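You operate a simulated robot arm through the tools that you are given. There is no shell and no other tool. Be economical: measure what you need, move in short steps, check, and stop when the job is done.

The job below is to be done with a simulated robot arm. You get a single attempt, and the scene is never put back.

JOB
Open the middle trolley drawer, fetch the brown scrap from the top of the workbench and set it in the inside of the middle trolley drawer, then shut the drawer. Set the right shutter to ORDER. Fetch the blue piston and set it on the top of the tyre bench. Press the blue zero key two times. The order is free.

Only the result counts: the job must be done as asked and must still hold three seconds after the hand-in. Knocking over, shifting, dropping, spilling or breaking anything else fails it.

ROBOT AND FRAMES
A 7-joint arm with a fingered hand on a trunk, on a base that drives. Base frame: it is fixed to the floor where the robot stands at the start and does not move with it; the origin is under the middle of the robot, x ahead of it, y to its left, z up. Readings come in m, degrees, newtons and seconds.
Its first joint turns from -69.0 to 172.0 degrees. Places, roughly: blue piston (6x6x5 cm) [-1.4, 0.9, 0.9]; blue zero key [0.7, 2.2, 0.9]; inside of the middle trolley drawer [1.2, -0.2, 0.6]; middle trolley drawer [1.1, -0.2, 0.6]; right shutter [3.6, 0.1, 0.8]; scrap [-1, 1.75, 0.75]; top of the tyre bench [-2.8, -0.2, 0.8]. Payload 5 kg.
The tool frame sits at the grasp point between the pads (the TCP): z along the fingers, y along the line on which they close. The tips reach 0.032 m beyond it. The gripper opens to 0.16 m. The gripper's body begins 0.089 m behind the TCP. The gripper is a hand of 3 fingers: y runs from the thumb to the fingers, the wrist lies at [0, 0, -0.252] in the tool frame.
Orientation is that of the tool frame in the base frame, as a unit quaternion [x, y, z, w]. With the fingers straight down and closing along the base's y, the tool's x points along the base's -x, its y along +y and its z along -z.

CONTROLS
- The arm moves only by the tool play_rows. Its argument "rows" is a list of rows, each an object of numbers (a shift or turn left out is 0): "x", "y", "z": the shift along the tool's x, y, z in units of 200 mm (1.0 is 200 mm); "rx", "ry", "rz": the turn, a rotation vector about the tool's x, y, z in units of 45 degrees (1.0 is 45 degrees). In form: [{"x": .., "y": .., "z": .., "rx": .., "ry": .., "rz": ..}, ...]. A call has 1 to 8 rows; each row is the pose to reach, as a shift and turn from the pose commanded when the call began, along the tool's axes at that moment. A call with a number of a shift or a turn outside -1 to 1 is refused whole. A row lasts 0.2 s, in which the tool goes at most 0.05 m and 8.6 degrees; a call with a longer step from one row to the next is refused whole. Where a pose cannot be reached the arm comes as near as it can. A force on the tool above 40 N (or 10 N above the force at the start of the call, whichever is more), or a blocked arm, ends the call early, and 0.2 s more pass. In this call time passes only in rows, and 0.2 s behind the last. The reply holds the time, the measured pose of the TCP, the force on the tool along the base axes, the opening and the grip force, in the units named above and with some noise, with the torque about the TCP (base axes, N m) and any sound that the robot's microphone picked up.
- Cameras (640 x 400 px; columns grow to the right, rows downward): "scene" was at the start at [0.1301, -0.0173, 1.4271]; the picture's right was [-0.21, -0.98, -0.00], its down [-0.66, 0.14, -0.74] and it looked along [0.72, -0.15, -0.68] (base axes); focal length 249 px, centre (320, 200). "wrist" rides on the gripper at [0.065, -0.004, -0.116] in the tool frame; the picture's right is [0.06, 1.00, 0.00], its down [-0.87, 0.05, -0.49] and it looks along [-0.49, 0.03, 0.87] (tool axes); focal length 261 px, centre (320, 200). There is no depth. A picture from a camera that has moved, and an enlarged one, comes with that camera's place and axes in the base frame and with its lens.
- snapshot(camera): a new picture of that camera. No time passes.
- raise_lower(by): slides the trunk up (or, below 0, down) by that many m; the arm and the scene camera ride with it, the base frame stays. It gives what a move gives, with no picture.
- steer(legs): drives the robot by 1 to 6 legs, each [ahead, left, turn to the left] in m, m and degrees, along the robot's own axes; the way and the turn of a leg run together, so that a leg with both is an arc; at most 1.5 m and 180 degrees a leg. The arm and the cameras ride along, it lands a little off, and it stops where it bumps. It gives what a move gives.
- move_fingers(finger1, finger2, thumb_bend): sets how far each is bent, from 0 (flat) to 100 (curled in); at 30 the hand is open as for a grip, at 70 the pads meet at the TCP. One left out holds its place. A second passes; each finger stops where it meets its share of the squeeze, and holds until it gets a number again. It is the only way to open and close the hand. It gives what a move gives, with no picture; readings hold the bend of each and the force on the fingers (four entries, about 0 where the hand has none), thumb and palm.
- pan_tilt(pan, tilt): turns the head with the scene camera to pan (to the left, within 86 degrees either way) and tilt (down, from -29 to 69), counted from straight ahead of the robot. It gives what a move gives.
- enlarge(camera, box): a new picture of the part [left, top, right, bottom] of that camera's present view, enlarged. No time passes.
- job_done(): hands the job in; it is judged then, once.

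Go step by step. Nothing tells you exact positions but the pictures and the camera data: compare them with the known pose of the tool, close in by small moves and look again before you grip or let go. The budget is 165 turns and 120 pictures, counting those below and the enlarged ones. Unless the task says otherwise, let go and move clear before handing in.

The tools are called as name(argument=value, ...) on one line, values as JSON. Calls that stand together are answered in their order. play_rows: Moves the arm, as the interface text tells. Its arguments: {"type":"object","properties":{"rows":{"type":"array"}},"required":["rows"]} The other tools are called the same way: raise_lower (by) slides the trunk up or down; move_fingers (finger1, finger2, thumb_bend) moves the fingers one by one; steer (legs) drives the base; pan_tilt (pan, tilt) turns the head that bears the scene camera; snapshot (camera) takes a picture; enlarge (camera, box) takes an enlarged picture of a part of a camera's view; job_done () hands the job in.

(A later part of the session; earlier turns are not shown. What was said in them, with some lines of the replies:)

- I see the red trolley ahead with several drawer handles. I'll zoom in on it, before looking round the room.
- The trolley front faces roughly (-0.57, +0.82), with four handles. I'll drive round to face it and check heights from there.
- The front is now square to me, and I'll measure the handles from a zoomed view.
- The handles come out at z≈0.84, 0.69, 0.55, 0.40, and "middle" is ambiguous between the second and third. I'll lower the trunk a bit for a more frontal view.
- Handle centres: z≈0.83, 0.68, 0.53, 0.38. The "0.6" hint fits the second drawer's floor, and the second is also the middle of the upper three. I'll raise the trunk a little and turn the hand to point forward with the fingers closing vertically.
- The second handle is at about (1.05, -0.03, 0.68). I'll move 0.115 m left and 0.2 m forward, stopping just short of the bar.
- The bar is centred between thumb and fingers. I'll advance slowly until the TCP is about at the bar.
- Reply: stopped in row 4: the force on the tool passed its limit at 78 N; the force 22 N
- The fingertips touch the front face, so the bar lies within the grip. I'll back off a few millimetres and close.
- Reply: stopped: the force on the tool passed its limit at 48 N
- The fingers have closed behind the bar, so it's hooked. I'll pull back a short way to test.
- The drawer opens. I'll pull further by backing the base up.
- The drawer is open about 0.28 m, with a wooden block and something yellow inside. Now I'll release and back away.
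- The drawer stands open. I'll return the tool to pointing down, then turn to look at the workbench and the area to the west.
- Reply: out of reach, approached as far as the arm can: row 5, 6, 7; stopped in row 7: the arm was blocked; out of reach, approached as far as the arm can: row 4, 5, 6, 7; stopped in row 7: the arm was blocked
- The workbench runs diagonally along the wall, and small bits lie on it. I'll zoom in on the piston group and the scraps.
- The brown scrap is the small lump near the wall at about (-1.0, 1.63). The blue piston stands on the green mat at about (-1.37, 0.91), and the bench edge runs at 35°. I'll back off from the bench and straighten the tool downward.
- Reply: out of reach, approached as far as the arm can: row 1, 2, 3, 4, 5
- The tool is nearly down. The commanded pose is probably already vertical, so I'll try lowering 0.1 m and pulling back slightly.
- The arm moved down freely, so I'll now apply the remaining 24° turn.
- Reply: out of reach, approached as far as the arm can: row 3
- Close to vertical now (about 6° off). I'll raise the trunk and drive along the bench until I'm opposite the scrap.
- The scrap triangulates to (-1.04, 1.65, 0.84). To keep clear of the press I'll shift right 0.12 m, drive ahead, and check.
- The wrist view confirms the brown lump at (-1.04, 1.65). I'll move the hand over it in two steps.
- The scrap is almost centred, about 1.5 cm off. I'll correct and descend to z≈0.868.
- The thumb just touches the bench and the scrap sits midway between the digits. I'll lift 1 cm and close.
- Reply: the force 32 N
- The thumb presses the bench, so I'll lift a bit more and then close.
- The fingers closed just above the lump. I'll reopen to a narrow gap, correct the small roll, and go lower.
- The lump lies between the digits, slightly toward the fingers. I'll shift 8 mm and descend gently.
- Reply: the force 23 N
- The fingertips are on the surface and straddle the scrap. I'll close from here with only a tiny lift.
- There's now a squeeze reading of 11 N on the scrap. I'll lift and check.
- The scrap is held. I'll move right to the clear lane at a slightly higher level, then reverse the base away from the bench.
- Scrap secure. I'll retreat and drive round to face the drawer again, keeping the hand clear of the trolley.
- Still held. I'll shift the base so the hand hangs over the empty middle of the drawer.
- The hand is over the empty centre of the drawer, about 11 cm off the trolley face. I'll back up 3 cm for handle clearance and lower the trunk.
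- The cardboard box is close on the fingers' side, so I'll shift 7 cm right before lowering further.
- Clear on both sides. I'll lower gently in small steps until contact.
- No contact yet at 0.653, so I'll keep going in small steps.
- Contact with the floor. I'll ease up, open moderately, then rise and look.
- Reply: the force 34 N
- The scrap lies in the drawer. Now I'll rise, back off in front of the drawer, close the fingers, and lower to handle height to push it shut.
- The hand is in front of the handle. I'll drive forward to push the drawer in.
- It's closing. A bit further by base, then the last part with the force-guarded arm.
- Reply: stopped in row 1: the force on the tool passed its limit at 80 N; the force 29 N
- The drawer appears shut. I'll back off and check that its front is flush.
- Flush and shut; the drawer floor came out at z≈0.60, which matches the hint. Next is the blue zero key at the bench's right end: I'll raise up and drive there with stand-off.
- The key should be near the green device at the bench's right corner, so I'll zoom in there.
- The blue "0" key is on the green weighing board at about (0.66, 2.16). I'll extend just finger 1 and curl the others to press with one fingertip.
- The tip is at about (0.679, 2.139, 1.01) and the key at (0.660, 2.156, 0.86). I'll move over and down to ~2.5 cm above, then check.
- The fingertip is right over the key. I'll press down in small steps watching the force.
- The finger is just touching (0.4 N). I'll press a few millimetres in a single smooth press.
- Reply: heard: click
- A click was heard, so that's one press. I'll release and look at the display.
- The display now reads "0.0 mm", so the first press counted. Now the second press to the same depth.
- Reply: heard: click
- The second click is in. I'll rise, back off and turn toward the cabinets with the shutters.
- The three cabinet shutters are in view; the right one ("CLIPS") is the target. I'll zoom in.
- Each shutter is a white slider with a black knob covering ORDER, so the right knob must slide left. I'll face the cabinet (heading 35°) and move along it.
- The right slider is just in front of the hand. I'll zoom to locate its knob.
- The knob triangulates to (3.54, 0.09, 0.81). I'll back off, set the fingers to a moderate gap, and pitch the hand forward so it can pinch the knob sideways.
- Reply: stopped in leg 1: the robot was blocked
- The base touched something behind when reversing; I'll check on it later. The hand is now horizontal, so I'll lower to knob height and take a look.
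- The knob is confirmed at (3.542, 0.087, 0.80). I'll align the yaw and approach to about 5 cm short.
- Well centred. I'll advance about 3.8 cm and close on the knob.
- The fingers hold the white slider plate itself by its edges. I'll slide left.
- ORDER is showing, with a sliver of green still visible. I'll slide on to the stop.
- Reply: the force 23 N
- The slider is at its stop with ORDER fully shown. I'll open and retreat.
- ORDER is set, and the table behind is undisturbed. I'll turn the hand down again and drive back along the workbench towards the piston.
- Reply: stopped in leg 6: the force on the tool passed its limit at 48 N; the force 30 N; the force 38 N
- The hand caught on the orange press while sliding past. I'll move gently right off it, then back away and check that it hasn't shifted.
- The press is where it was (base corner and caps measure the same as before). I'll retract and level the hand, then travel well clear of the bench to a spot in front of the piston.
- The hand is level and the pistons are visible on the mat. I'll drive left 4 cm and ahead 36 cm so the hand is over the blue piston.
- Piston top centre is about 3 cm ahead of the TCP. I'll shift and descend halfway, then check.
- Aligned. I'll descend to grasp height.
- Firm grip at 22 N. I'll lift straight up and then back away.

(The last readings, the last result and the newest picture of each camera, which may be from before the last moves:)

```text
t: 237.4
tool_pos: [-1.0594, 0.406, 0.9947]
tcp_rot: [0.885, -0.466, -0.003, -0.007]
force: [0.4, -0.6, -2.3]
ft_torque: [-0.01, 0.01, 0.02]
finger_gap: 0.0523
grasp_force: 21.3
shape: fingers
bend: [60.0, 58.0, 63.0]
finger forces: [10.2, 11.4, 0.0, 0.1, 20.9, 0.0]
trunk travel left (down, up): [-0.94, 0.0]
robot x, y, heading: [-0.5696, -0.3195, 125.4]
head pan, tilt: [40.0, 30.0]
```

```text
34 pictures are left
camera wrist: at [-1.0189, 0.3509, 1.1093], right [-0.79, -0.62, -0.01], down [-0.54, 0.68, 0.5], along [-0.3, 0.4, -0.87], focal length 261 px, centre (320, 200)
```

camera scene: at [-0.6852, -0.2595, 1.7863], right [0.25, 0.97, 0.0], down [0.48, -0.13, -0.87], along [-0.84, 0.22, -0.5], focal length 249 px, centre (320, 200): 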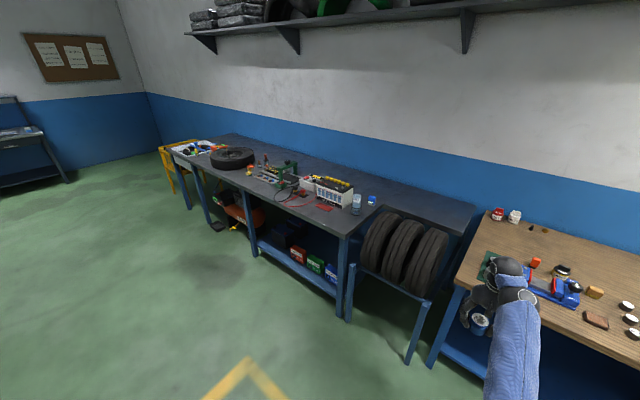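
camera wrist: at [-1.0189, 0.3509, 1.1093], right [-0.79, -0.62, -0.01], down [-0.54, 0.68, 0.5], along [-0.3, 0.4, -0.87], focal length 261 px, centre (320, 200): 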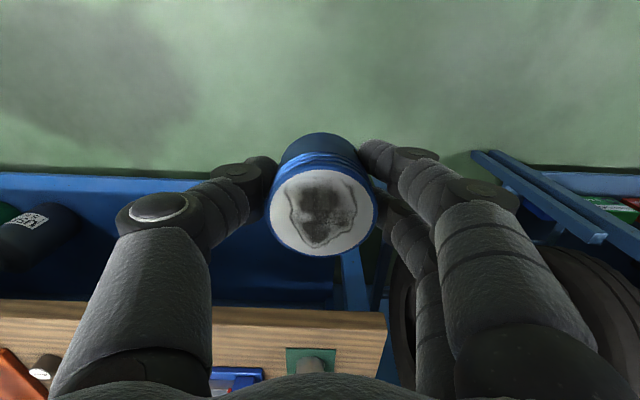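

The piston is held. Now I'll look for a free spot on the tyre bench.

enlarge(camera="scene", box=[160, 120, 400, 270])

```text
2.67 times, centred on (280, 195) of scene
camera zoom: at [-0.6852, -0.2595, 1.7863], right [0.25, 0.97, 0.0], down [0.48, -0.13, -0.87], along [-0.84, 0.22, -0.5], focal length 664 px, centre (427, 213)
```

zoom: 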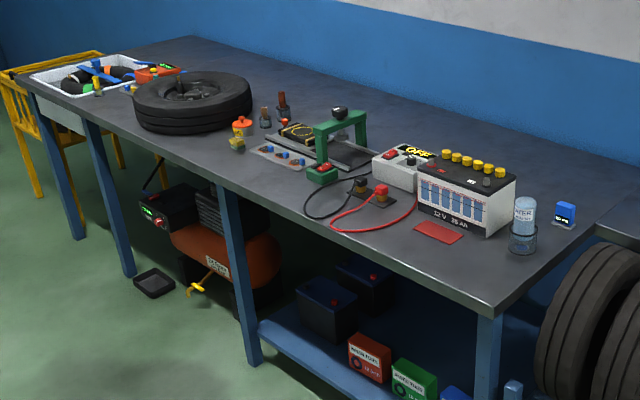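

There's a free patch near the front right corner of the tyre bench, about (-2.01, 0.24). I'll drive opposite it and check before going over the top.

steer(legs=[[0, 0.87, 0], [0.2, 0, 0]])

pan_tilt(pan=0, tilt=38)

snapshot(camera="scene")

snapshot(camera="wrist")

```text
t: 243.2
tool_pos: [-1.8834, 0.0656, 0.9927]
tcp_rot: [0.884, -0.467, -0.003, -0.006]
force: [0.2, 0.1, -2.2]
ft_torque: [-0.04, -0.02, 0.01]
finger_gap: 0.0524
grasp_force: 21.7
shape: fingers
bend: [60.0, 58.0, 63.0]
finger forces: [10.4, 11.5, 0.0, 0.1, 20.9, 0.0]
trunk travel left (down, up): [-0.94, 0.0]
robot x, y, heading: [-1.3893, -0.6591, 125.4]
head pan, tilt: [40.0, 30.0]
```

```text
t: 244.3
tool_pos: [-1.8828, 0.0655, 0.9938]
tcp_rot: [0.884, -0.467, -0.004, -0.007]
force: [-0.7, 0.3, -1.9]
ft_torque: [-0.02, -0.02, 0.0]
finger_gap: 0.0524
grasp_force: 21.4
shape: fingers
bend: [60.0, 58.0, 63.0]
finger forces: [10.3, 11.4, 0.1, 0.0, 20.8, 0.1]
trunk travel left (down, up): [-0.94, 0.0]
robot x, y, heading: [-1.3945, -0.6647, 125.3]
head pan, tilt: [0.0, 38.0]
```

```text
32 pictures are left
camera scene: at [-1.4728, -0.5519, 1.7739], right [0.81, 0.58, 0.0], down [0.36, -0.5, -0.79], along [-0.46, 0.64, -0.62], focal length 249 px, centre (320, 200)
```

scene: 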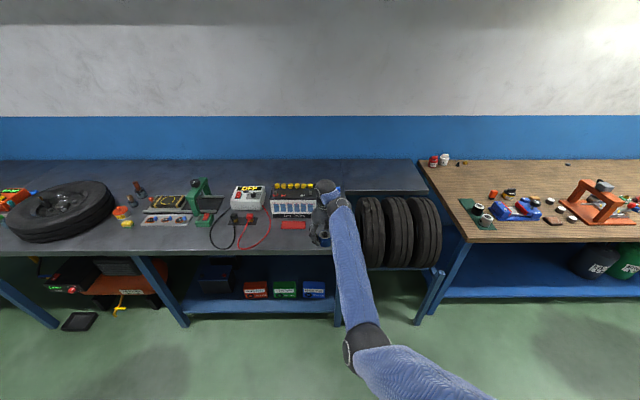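

```text
31 pictures are left
camera wrist: at [-1.8425, 0.0114, 1.1088], right [-0.79, -0.62, -0.01], down [-0.54, 0.68, 0.5], along [-0.3, 0.4, -0.87], focal length 261 px, centre (320, 200)
```

wrist: 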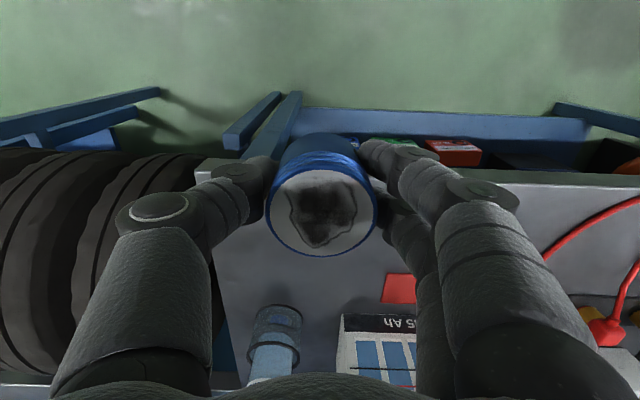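

The patch in front of the bottle, right of the red pad, is free. I'll drive ahead 18 cm and look again.

steer(legs=[[0.18, 0, 0]])

snapshot(camera="wrist")

enlarge(camera="scene", box=[230, 160, 410, 280])

```text
t: 245.8
tool_pos: [-1.9901, 0.2128, 0.9937]
tcp_rot: [0.885, -0.465, -0.003, -0.007]
force: [-0.3, 0.6, -0.9]
ft_torque: [-0.04, 0.0, 0.02]
finger_gap: 0.0522
grasp_force: 20.9
shape: fingers
bend: [60.0, 58.0, 63.0]
finger forces: [10.3, 11.4, 0.0, 0.1, 20.8, 0.1]
trunk travel left (down, up): [-0.94, 0.0]
robot x, y, heading: [-1.4999, -0.5195, 125.6]
head pan, tilt: [0.0, 38.0]
```

```text
30 pictures are left
camera wrist: at [-1.9497, 0.1594, 1.1083], right [-0.79, -0.62, -0.01], down [-0.54, 0.68, 0.5], along [-0.3, 0.4, -0.87], focal length 261 px, centre (320, 200)
```

wrist: 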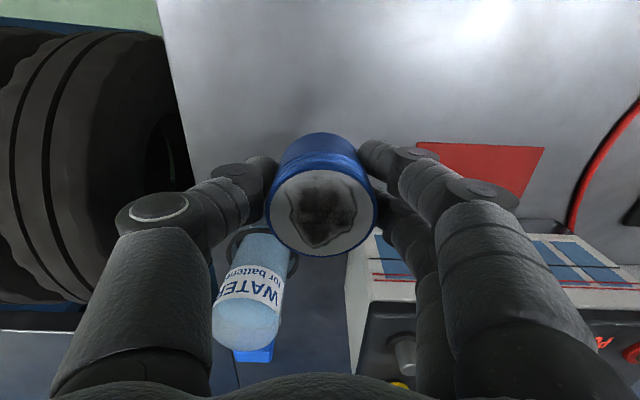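

```text
3.33 times, centred on (320, 220) of scene
camera zoom: at [-1.5791, -0.4028, 1.7738], right [0.81, 0.58, 0.0], down [0.36, -0.5, -0.79], along [-0.46, 0.64, -0.62], focal length 829 px, centre (320, 133)
```

zoom: 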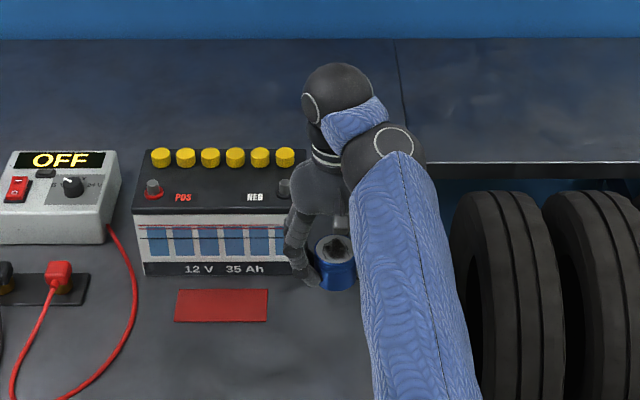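

All clear around the drop spot. I'll lower the piston most of the way.

play_rows(rows=[{"z": 0.18}, {"z": 0.36}, {"z": 0.52}, {"z": 0.65}])

snapshot(camera="wrist")

enlarge(camera="scene", box=[230, 160, 410, 280])

```text
t: 246.8
tool_pos: [-1.994, 0.2176, 0.8883]
tcp_rot: [0.885, -0.465, -0.011, -0.01]
force: [7.5, -7.1, 30.1]
ft_torque: [-0.31, -0.02, 0.03]
finger_gap: 0.0519
grasp_force: 28.5
shape: fingers
bend: [64.0, 61.0, 64.0]
finger forces: [14.4, 16.3, 0.0, 0.0, 26.0, 0.1]
trunk travel left (down, up): [-0.94, 0.0]
robot x, y, heading: [-1.4977, -0.5155, 125.6]
head pan, tilt: [0.0, 38.0]
stopped in row 4: the force on the tool passed its limit at 65 N (the readings are from after the stop); the commanded pose is now the measured one
```

```text
28 pictures are left
camera wrist: at [-1.9528, 0.1629, 1.0025], right [-0.79, -0.62, -0.01], down [-0.53, 0.67, 0.52], along [-0.31, 0.41, -0.86], focal length 261 px, centre (320, 200)
```

wrist: 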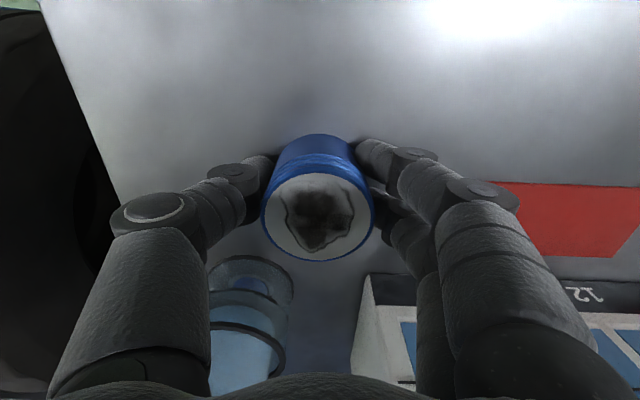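

```text
3.33 times, centred on (320, 220) of scene
camera zoom: at [-1.5763, -0.4063, 1.7745], right [0.81, 0.58, 0.0], down [0.36, -0.5, -0.79], along [-0.46, 0.64, -0.61], focal length 829 px, centre (320, 133)
```

zoom: 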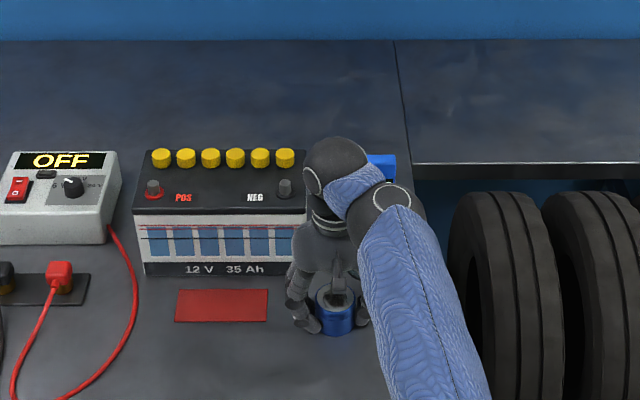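

The piston rests on the bench top. I'll ease the load slightly, then open the fingers modestly.

play_rows(rows=[{"z": -0.02}])

move_fingers(finger1=50, finger2=50, thumb_bend=52)

snapshot(camera="wrist")

```text
t: 247.2
tool_pos: [-1.9961, 0.2173, 0.8895]
tcp_rot: [0.885, -0.465, -0.009, -0.008]
force: [-0.5, 0.2, 19.2]
ft_torque: [-0.04, 0.21, -0.02]
finger_gap: 0.0519
grasp_force: 25.5
shape: fingers
bend: [64.0, 61.0, 64.0]
finger forces: [12.1, 14.5, 0.0, 0.0, 22.8, 0.0]
trunk travel left (down, up): [-0.94, 0.0]
robot x, y, heading: [-1.4955, -0.515, 125.7]
head pan, tilt: [0.0, 38.0]
```

```text
t: 248.2
tool_pos: [-1.9933, 0.2175, 0.8902]
tcp_rot: [0.885, -0.465, -0.01, -0.009]
force: [0.9, 7.7, 35.8]
ft_torque: [-0.25, 0.18, -0.1]
finger_gap: 0.07
grasp_force: 17.8
shape: fingers
bend: [57.0, 52.0, 53.0]
finger forces: [16.9, 7.1, 0.0, 0.1, 11.0, 0.0]
trunk travel left (down, up): [-0.94, 0.0]
robot x, y, heading: [-1.4966, -0.5179, 125.4]
head pan, tilt: [0.0, 38.0]
```

```text
26 pictures are left
camera wrist: at [-1.9516, 0.1626, 1.0044], right [-0.79, -0.62, -0.01], down [-0.53, 0.67, 0.51], along [-0.31, 0.41, -0.86], focal length 261 px, centre (320, 200)
```

wrist: 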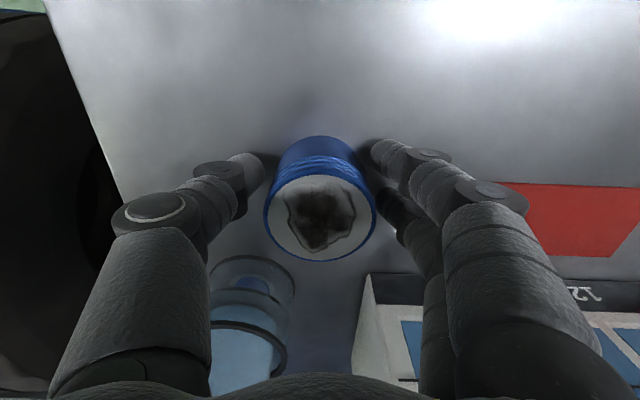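

The piston is standing and released, with the fingertips resting on the bench. I'll rise slowly and open a little more on the way.

play_rows(rows=[{"z": -0.04}, {"z": -0.07}])

move_fingers(finger1=46, finger2=46, thumb_bend=47)

play_rows(rows=[{"z": -0.15}, {"z": -0.3}, {"z": -0.5}])

snapshot(camera="wrist")

```text
t: 248.8
tool_pos: [-1.9931, 0.218, 0.8998]
tcp_rot: [0.885, -0.465, -0.008, -0.007]
force: [-0.4, -0.9, 0.7]
ft_torque: [0.03, 0.0, 0.02]
finger_gap: 0.0823
grasp_force: 0.0
shape: fingers
bend: [50.0, 50.0, 52.0]
finger forces: [0.1, 0.0, 0.1, 0.1, 0.1, 0.0]
trunk travel left (down, up): [-0.94, 0.0]
robot x, y, heading: [-1.4972, -0.5183, 125.4]
head pan, tilt: [0.0, 38.0]
```

```text
t: 249.8
tool_pos: [-1.9944, 0.2175, 0.9024]
tcp_rot: [0.885, -0.465, -0.008, -0.008]
force: [-0.3, 0.2, -0.2]
ft_torque: [0.0, 0.01, -0.02]
finger_gap: 0.1009
grasp_force: 0.1
shape: fingers
bend: [46.0, 46.0, 47.0]
finger forces: [0.1, 0.0, 0.0, 0.0, 0.1, 0.1]
trunk travel left (down, up): [-0.94, 0.0]
robot x, y, heading: [-1.4975, -0.5175, 125.3]
head pan, tilt: [0.0, 38.0]
```

```text
t: 250.6
tool_pos: [-1.994, 0.216, 1.0051]
tcp_rot: [0.886, -0.464, -0.008, -0.008]
force: [0.1, 0.4, 1.1]
ft_torque: [0.0, 0.02, 0.03]
finger_gap: 0.101
grasp_force: 0.1
shape: fingers
bend: [46.0, 46.0, 47.0]
finger forces: [0.0, 0.0, 0.1, 0.0, 0.1, 0.1]
trunk travel left (down, up): [-0.94, 0.0]
robot x, y, heading: [-1.4997, -0.5181, 125.4]
head pan, tilt: [0.0, 38.0]
```

```text
25 pictures are left
camera wrist: at [-1.9524, 0.162, 1.1185], right [-0.79, -0.62, -0.01], down [-0.53, 0.67, 0.51], along [-0.31, 0.41, -0.86], focal length 261 px, centre (320, 200)
```

wrist: 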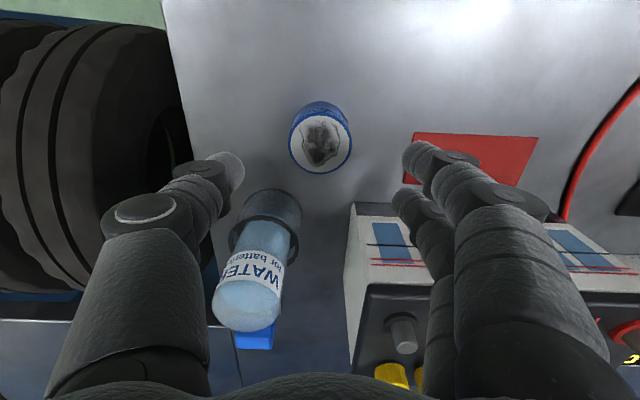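

The piston stands on the tyre bench. I'll back away and take one last look at both benches, particularly the press I brushed.

steer(legs=[[-0.5, 0, 0]])

pan_tilt(pan=-30, tilt=25)

snapshot(camera="scene")

```text
t: 253.5
tool_pos: [-1.7009, -0.1963, 1.0035]
tcp_rot: [0.885, -0.465, -0.008, -0.009]
force: [-0.4, -0.2, 0.5]
ft_torque: [0.04, 0.01, 0.01]
finger_gap: 0.1009
grasp_force: 0.1
shape: fingers
bend: [46.0, 46.0, 47.0]
finger forces: [0.0, 0.0, 0.0, 0.1, 0.0, 0.0]
trunk travel left (down, up): [-0.94, 0.0]
robot x, y, heading: [-1.2016, -0.9283, 125.5]
head pan, tilt: [0.0, 38.0]
```

```text
t: 254.5
tool_pos: [-1.7, -0.1952, 1.0035]
tcp_rot: [0.885, -0.465, -0.008, -0.008]
force: [0.1, -0.1, 0.0]
ft_torque: [-0.05, 0.03, 0.0]
finger_gap: 0.101
grasp_force: 0.1
shape: fingers
bend: [46.0, 46.0, 47.0]
finger forces: [0.0, 0.0, 0.1, 0.0, 0.0, 0.0]
trunk travel left (down, up): [-0.94, 0.0]
robot x, y, heading: [-1.204, -0.9304, 125.6]
head pan, tilt: [-30.0, 25.0]
```

```text
24 pictures are left
camera scene: at [-1.2432, -0.7947, 1.7942], right [1.0, 0.1, 0.0], down [0.04, -0.42, -0.91], along [-0.09, 0.9, -0.42], focal length 249 px, centre (320, 200)
```

scene: 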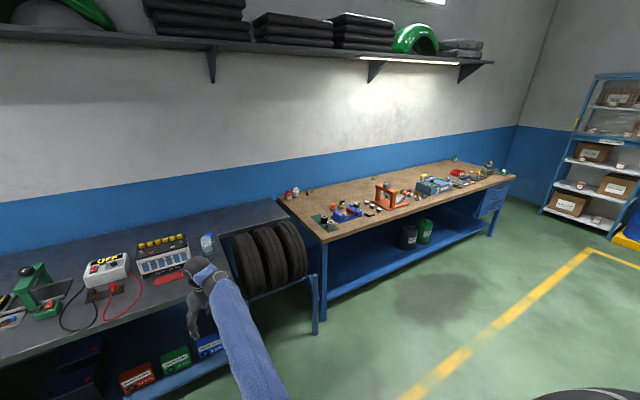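

enlarge(camera="scene", box=[300, 160, 460, 240])

enlarge(camera="scene", box=[130, 215, 270, 300])

```text
4.00 times, centred on (380, 200) of scene
camera zoom: at [-1.2432, -0.7947, 1.7942], right [1.0, 0.1, 0.0], down [0.04, -0.42, -0.91], along [-0.09, 0.9, -0.42], focal length 995 px, centre (80, 200)
```

zoom: 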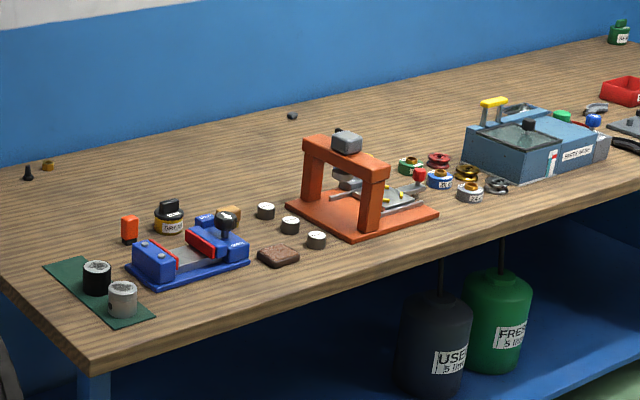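

```text
4.57 times, centred on (200, 258) of scene
camera zoom: at [-1.2432, -0.7947, 1.7942], right [1.0, 0.1, 0.0], down [0.04, -0.42, -0.91], along [-0.09, 0.9, -0.42], focal length 1138 px, centre (869, -63)
```

zoom: 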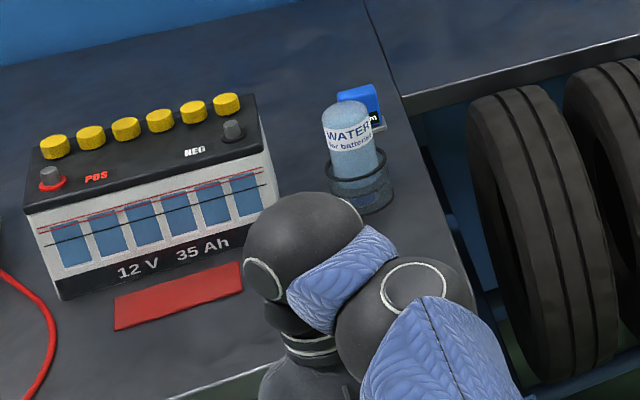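

Everything on the workbench looks in place. One last check from another angle, for the piston and the back of the press.

steer(legs=[[-0.1, -1.0, 0]])

pan_tilt(pan=-12, tilt=30)

enlarge(camera="scene", box=[200, 120, 440, 270])

pan_tilt(pan=40, tilt=28)

enlarge(camera="scene", box=[240, 140, 480, 290])

```text
t: 259.8
tool_pos: [-0.8231, 0.318, 1.004]
tcp_rot: [0.89, -0.456, -0.009, -0.008]
force: [0.0, 0.2, 0.6]
ft_torque: [0.01, 0.0, 0.0]
finger_gap: 0.1009
grasp_force: 0.1
shape: fingers
bend: [46.0, 46.0, 47.0]
finger forces: [0.1, 0.0, 0.0, 0.1, 0.0, 0.1]
trunk travel left (down, up): [-0.94, 0.0]
robot x, y, heading: [-0.3123, -0.4032, 126.4]
head pan, tilt: [-30.0, 25.0]
```

```text
t: 260.6
tool_pos: [-0.8236, 0.3182, 1.0045]
tcp_rot: [0.89, -0.456, -0.008, -0.008]
force: [0.4, 0.1, 0.5]
ft_torque: [0.05, 0.04, -0.01]
finger_gap: 0.1009
grasp_force: 0.1
shape: fingers
bend: [46.0, 46.0, 47.0]
finger forces: [0.0, 0.0, 0.0, 0.0, 0.0, 0.1]
trunk travel left (down, up): [-0.94, 0.0]
robot x, y, heading: [-0.3129, -0.4056, 126.6]
head pan, tilt: [-12.0, 30.0]
```

```text
2.67 times, centred on (320, 195) of scene
camera zoom: at [-0.3815, -0.2811, 1.7864], right [0.91, 0.42, 0.0], down [0.21, -0.45, -0.87], along [-0.36, 0.79, -0.5], focal length 664 px, centre (320, 213)
```

zoom: 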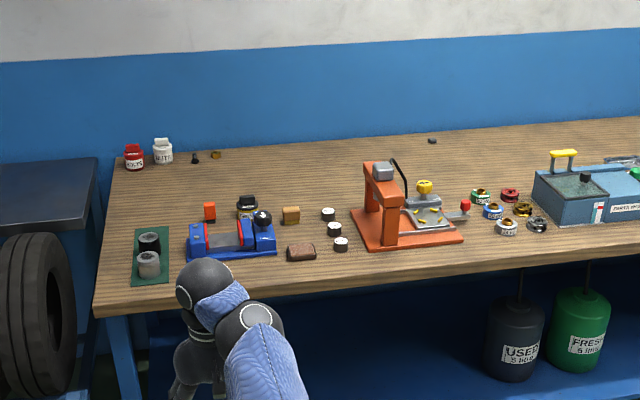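

```text
t: 261.8
tool_pos: [-0.8229, 0.3183, 1.0031]
tcp_rot: [0.889, -0.457, -0.009, -0.008]
force: [0.6, 0.1, -0.3]
ft_torque: [-0.04, -0.02, -0.03]
finger_gap: 0.1013
grasp_force: 0.0
shape: fingers
bend: [46.0, 46.0, 47.0]
finger forces: [0.1, 0.1, 0.0, 0.1, 0.1, 0.0]
trunk travel left (down, up): [-0.94, 0.0]
robot x, y, heading: [-0.3125, -0.4048, 126.7]
head pan, tilt: [40.0, 28.0]
```

```text
2.67 times, centred on (360, 215) of scene
camera zoom: at [-0.4324, -0.342, 1.7895], right [0.23, 0.97, 0.0], down [0.46, -0.11, -0.88], along [-0.86, 0.21, -0.47], focal length 664 px, centre (213, 160)
```

zoom: 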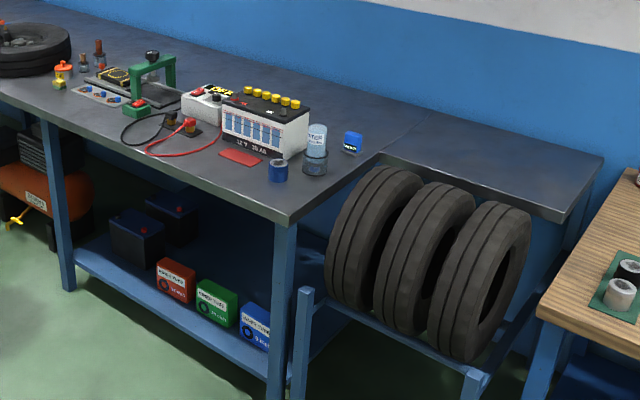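

The press is intact, and the piston stands upright on the tyre bench. All parts of the job are done and the hand is clear, so I'm handing in.

job_done()

```text
The job is handed in.
```

The whole job is done and handed in, but I haven't seen the result of the judging.

- **Drawer and scrap:** the brown scrap is inside the middle trolley drawer, and the drawer is shut flush. The trolley has four drawers. I took the second from the top, because its floor height (about 0.60 m) matches the position you gave.
- **Shutter:** the right shutter is slid to its stop and shows ORDER.
- **Piston:** the blue piston stands upright on the tyre bench, near the front right corner.
- **Zero key:** I pressed the blue key twice and heard a click each time.

I bumped two things on the way. The hand pushed against the orange press on the workbench; measured afterwards, the press had not moved. The base also backed into something behind it while I was at the cabinets, most likely the blue table. What I could see of the table afterwards looked undisturbed, but I didn't measure it.
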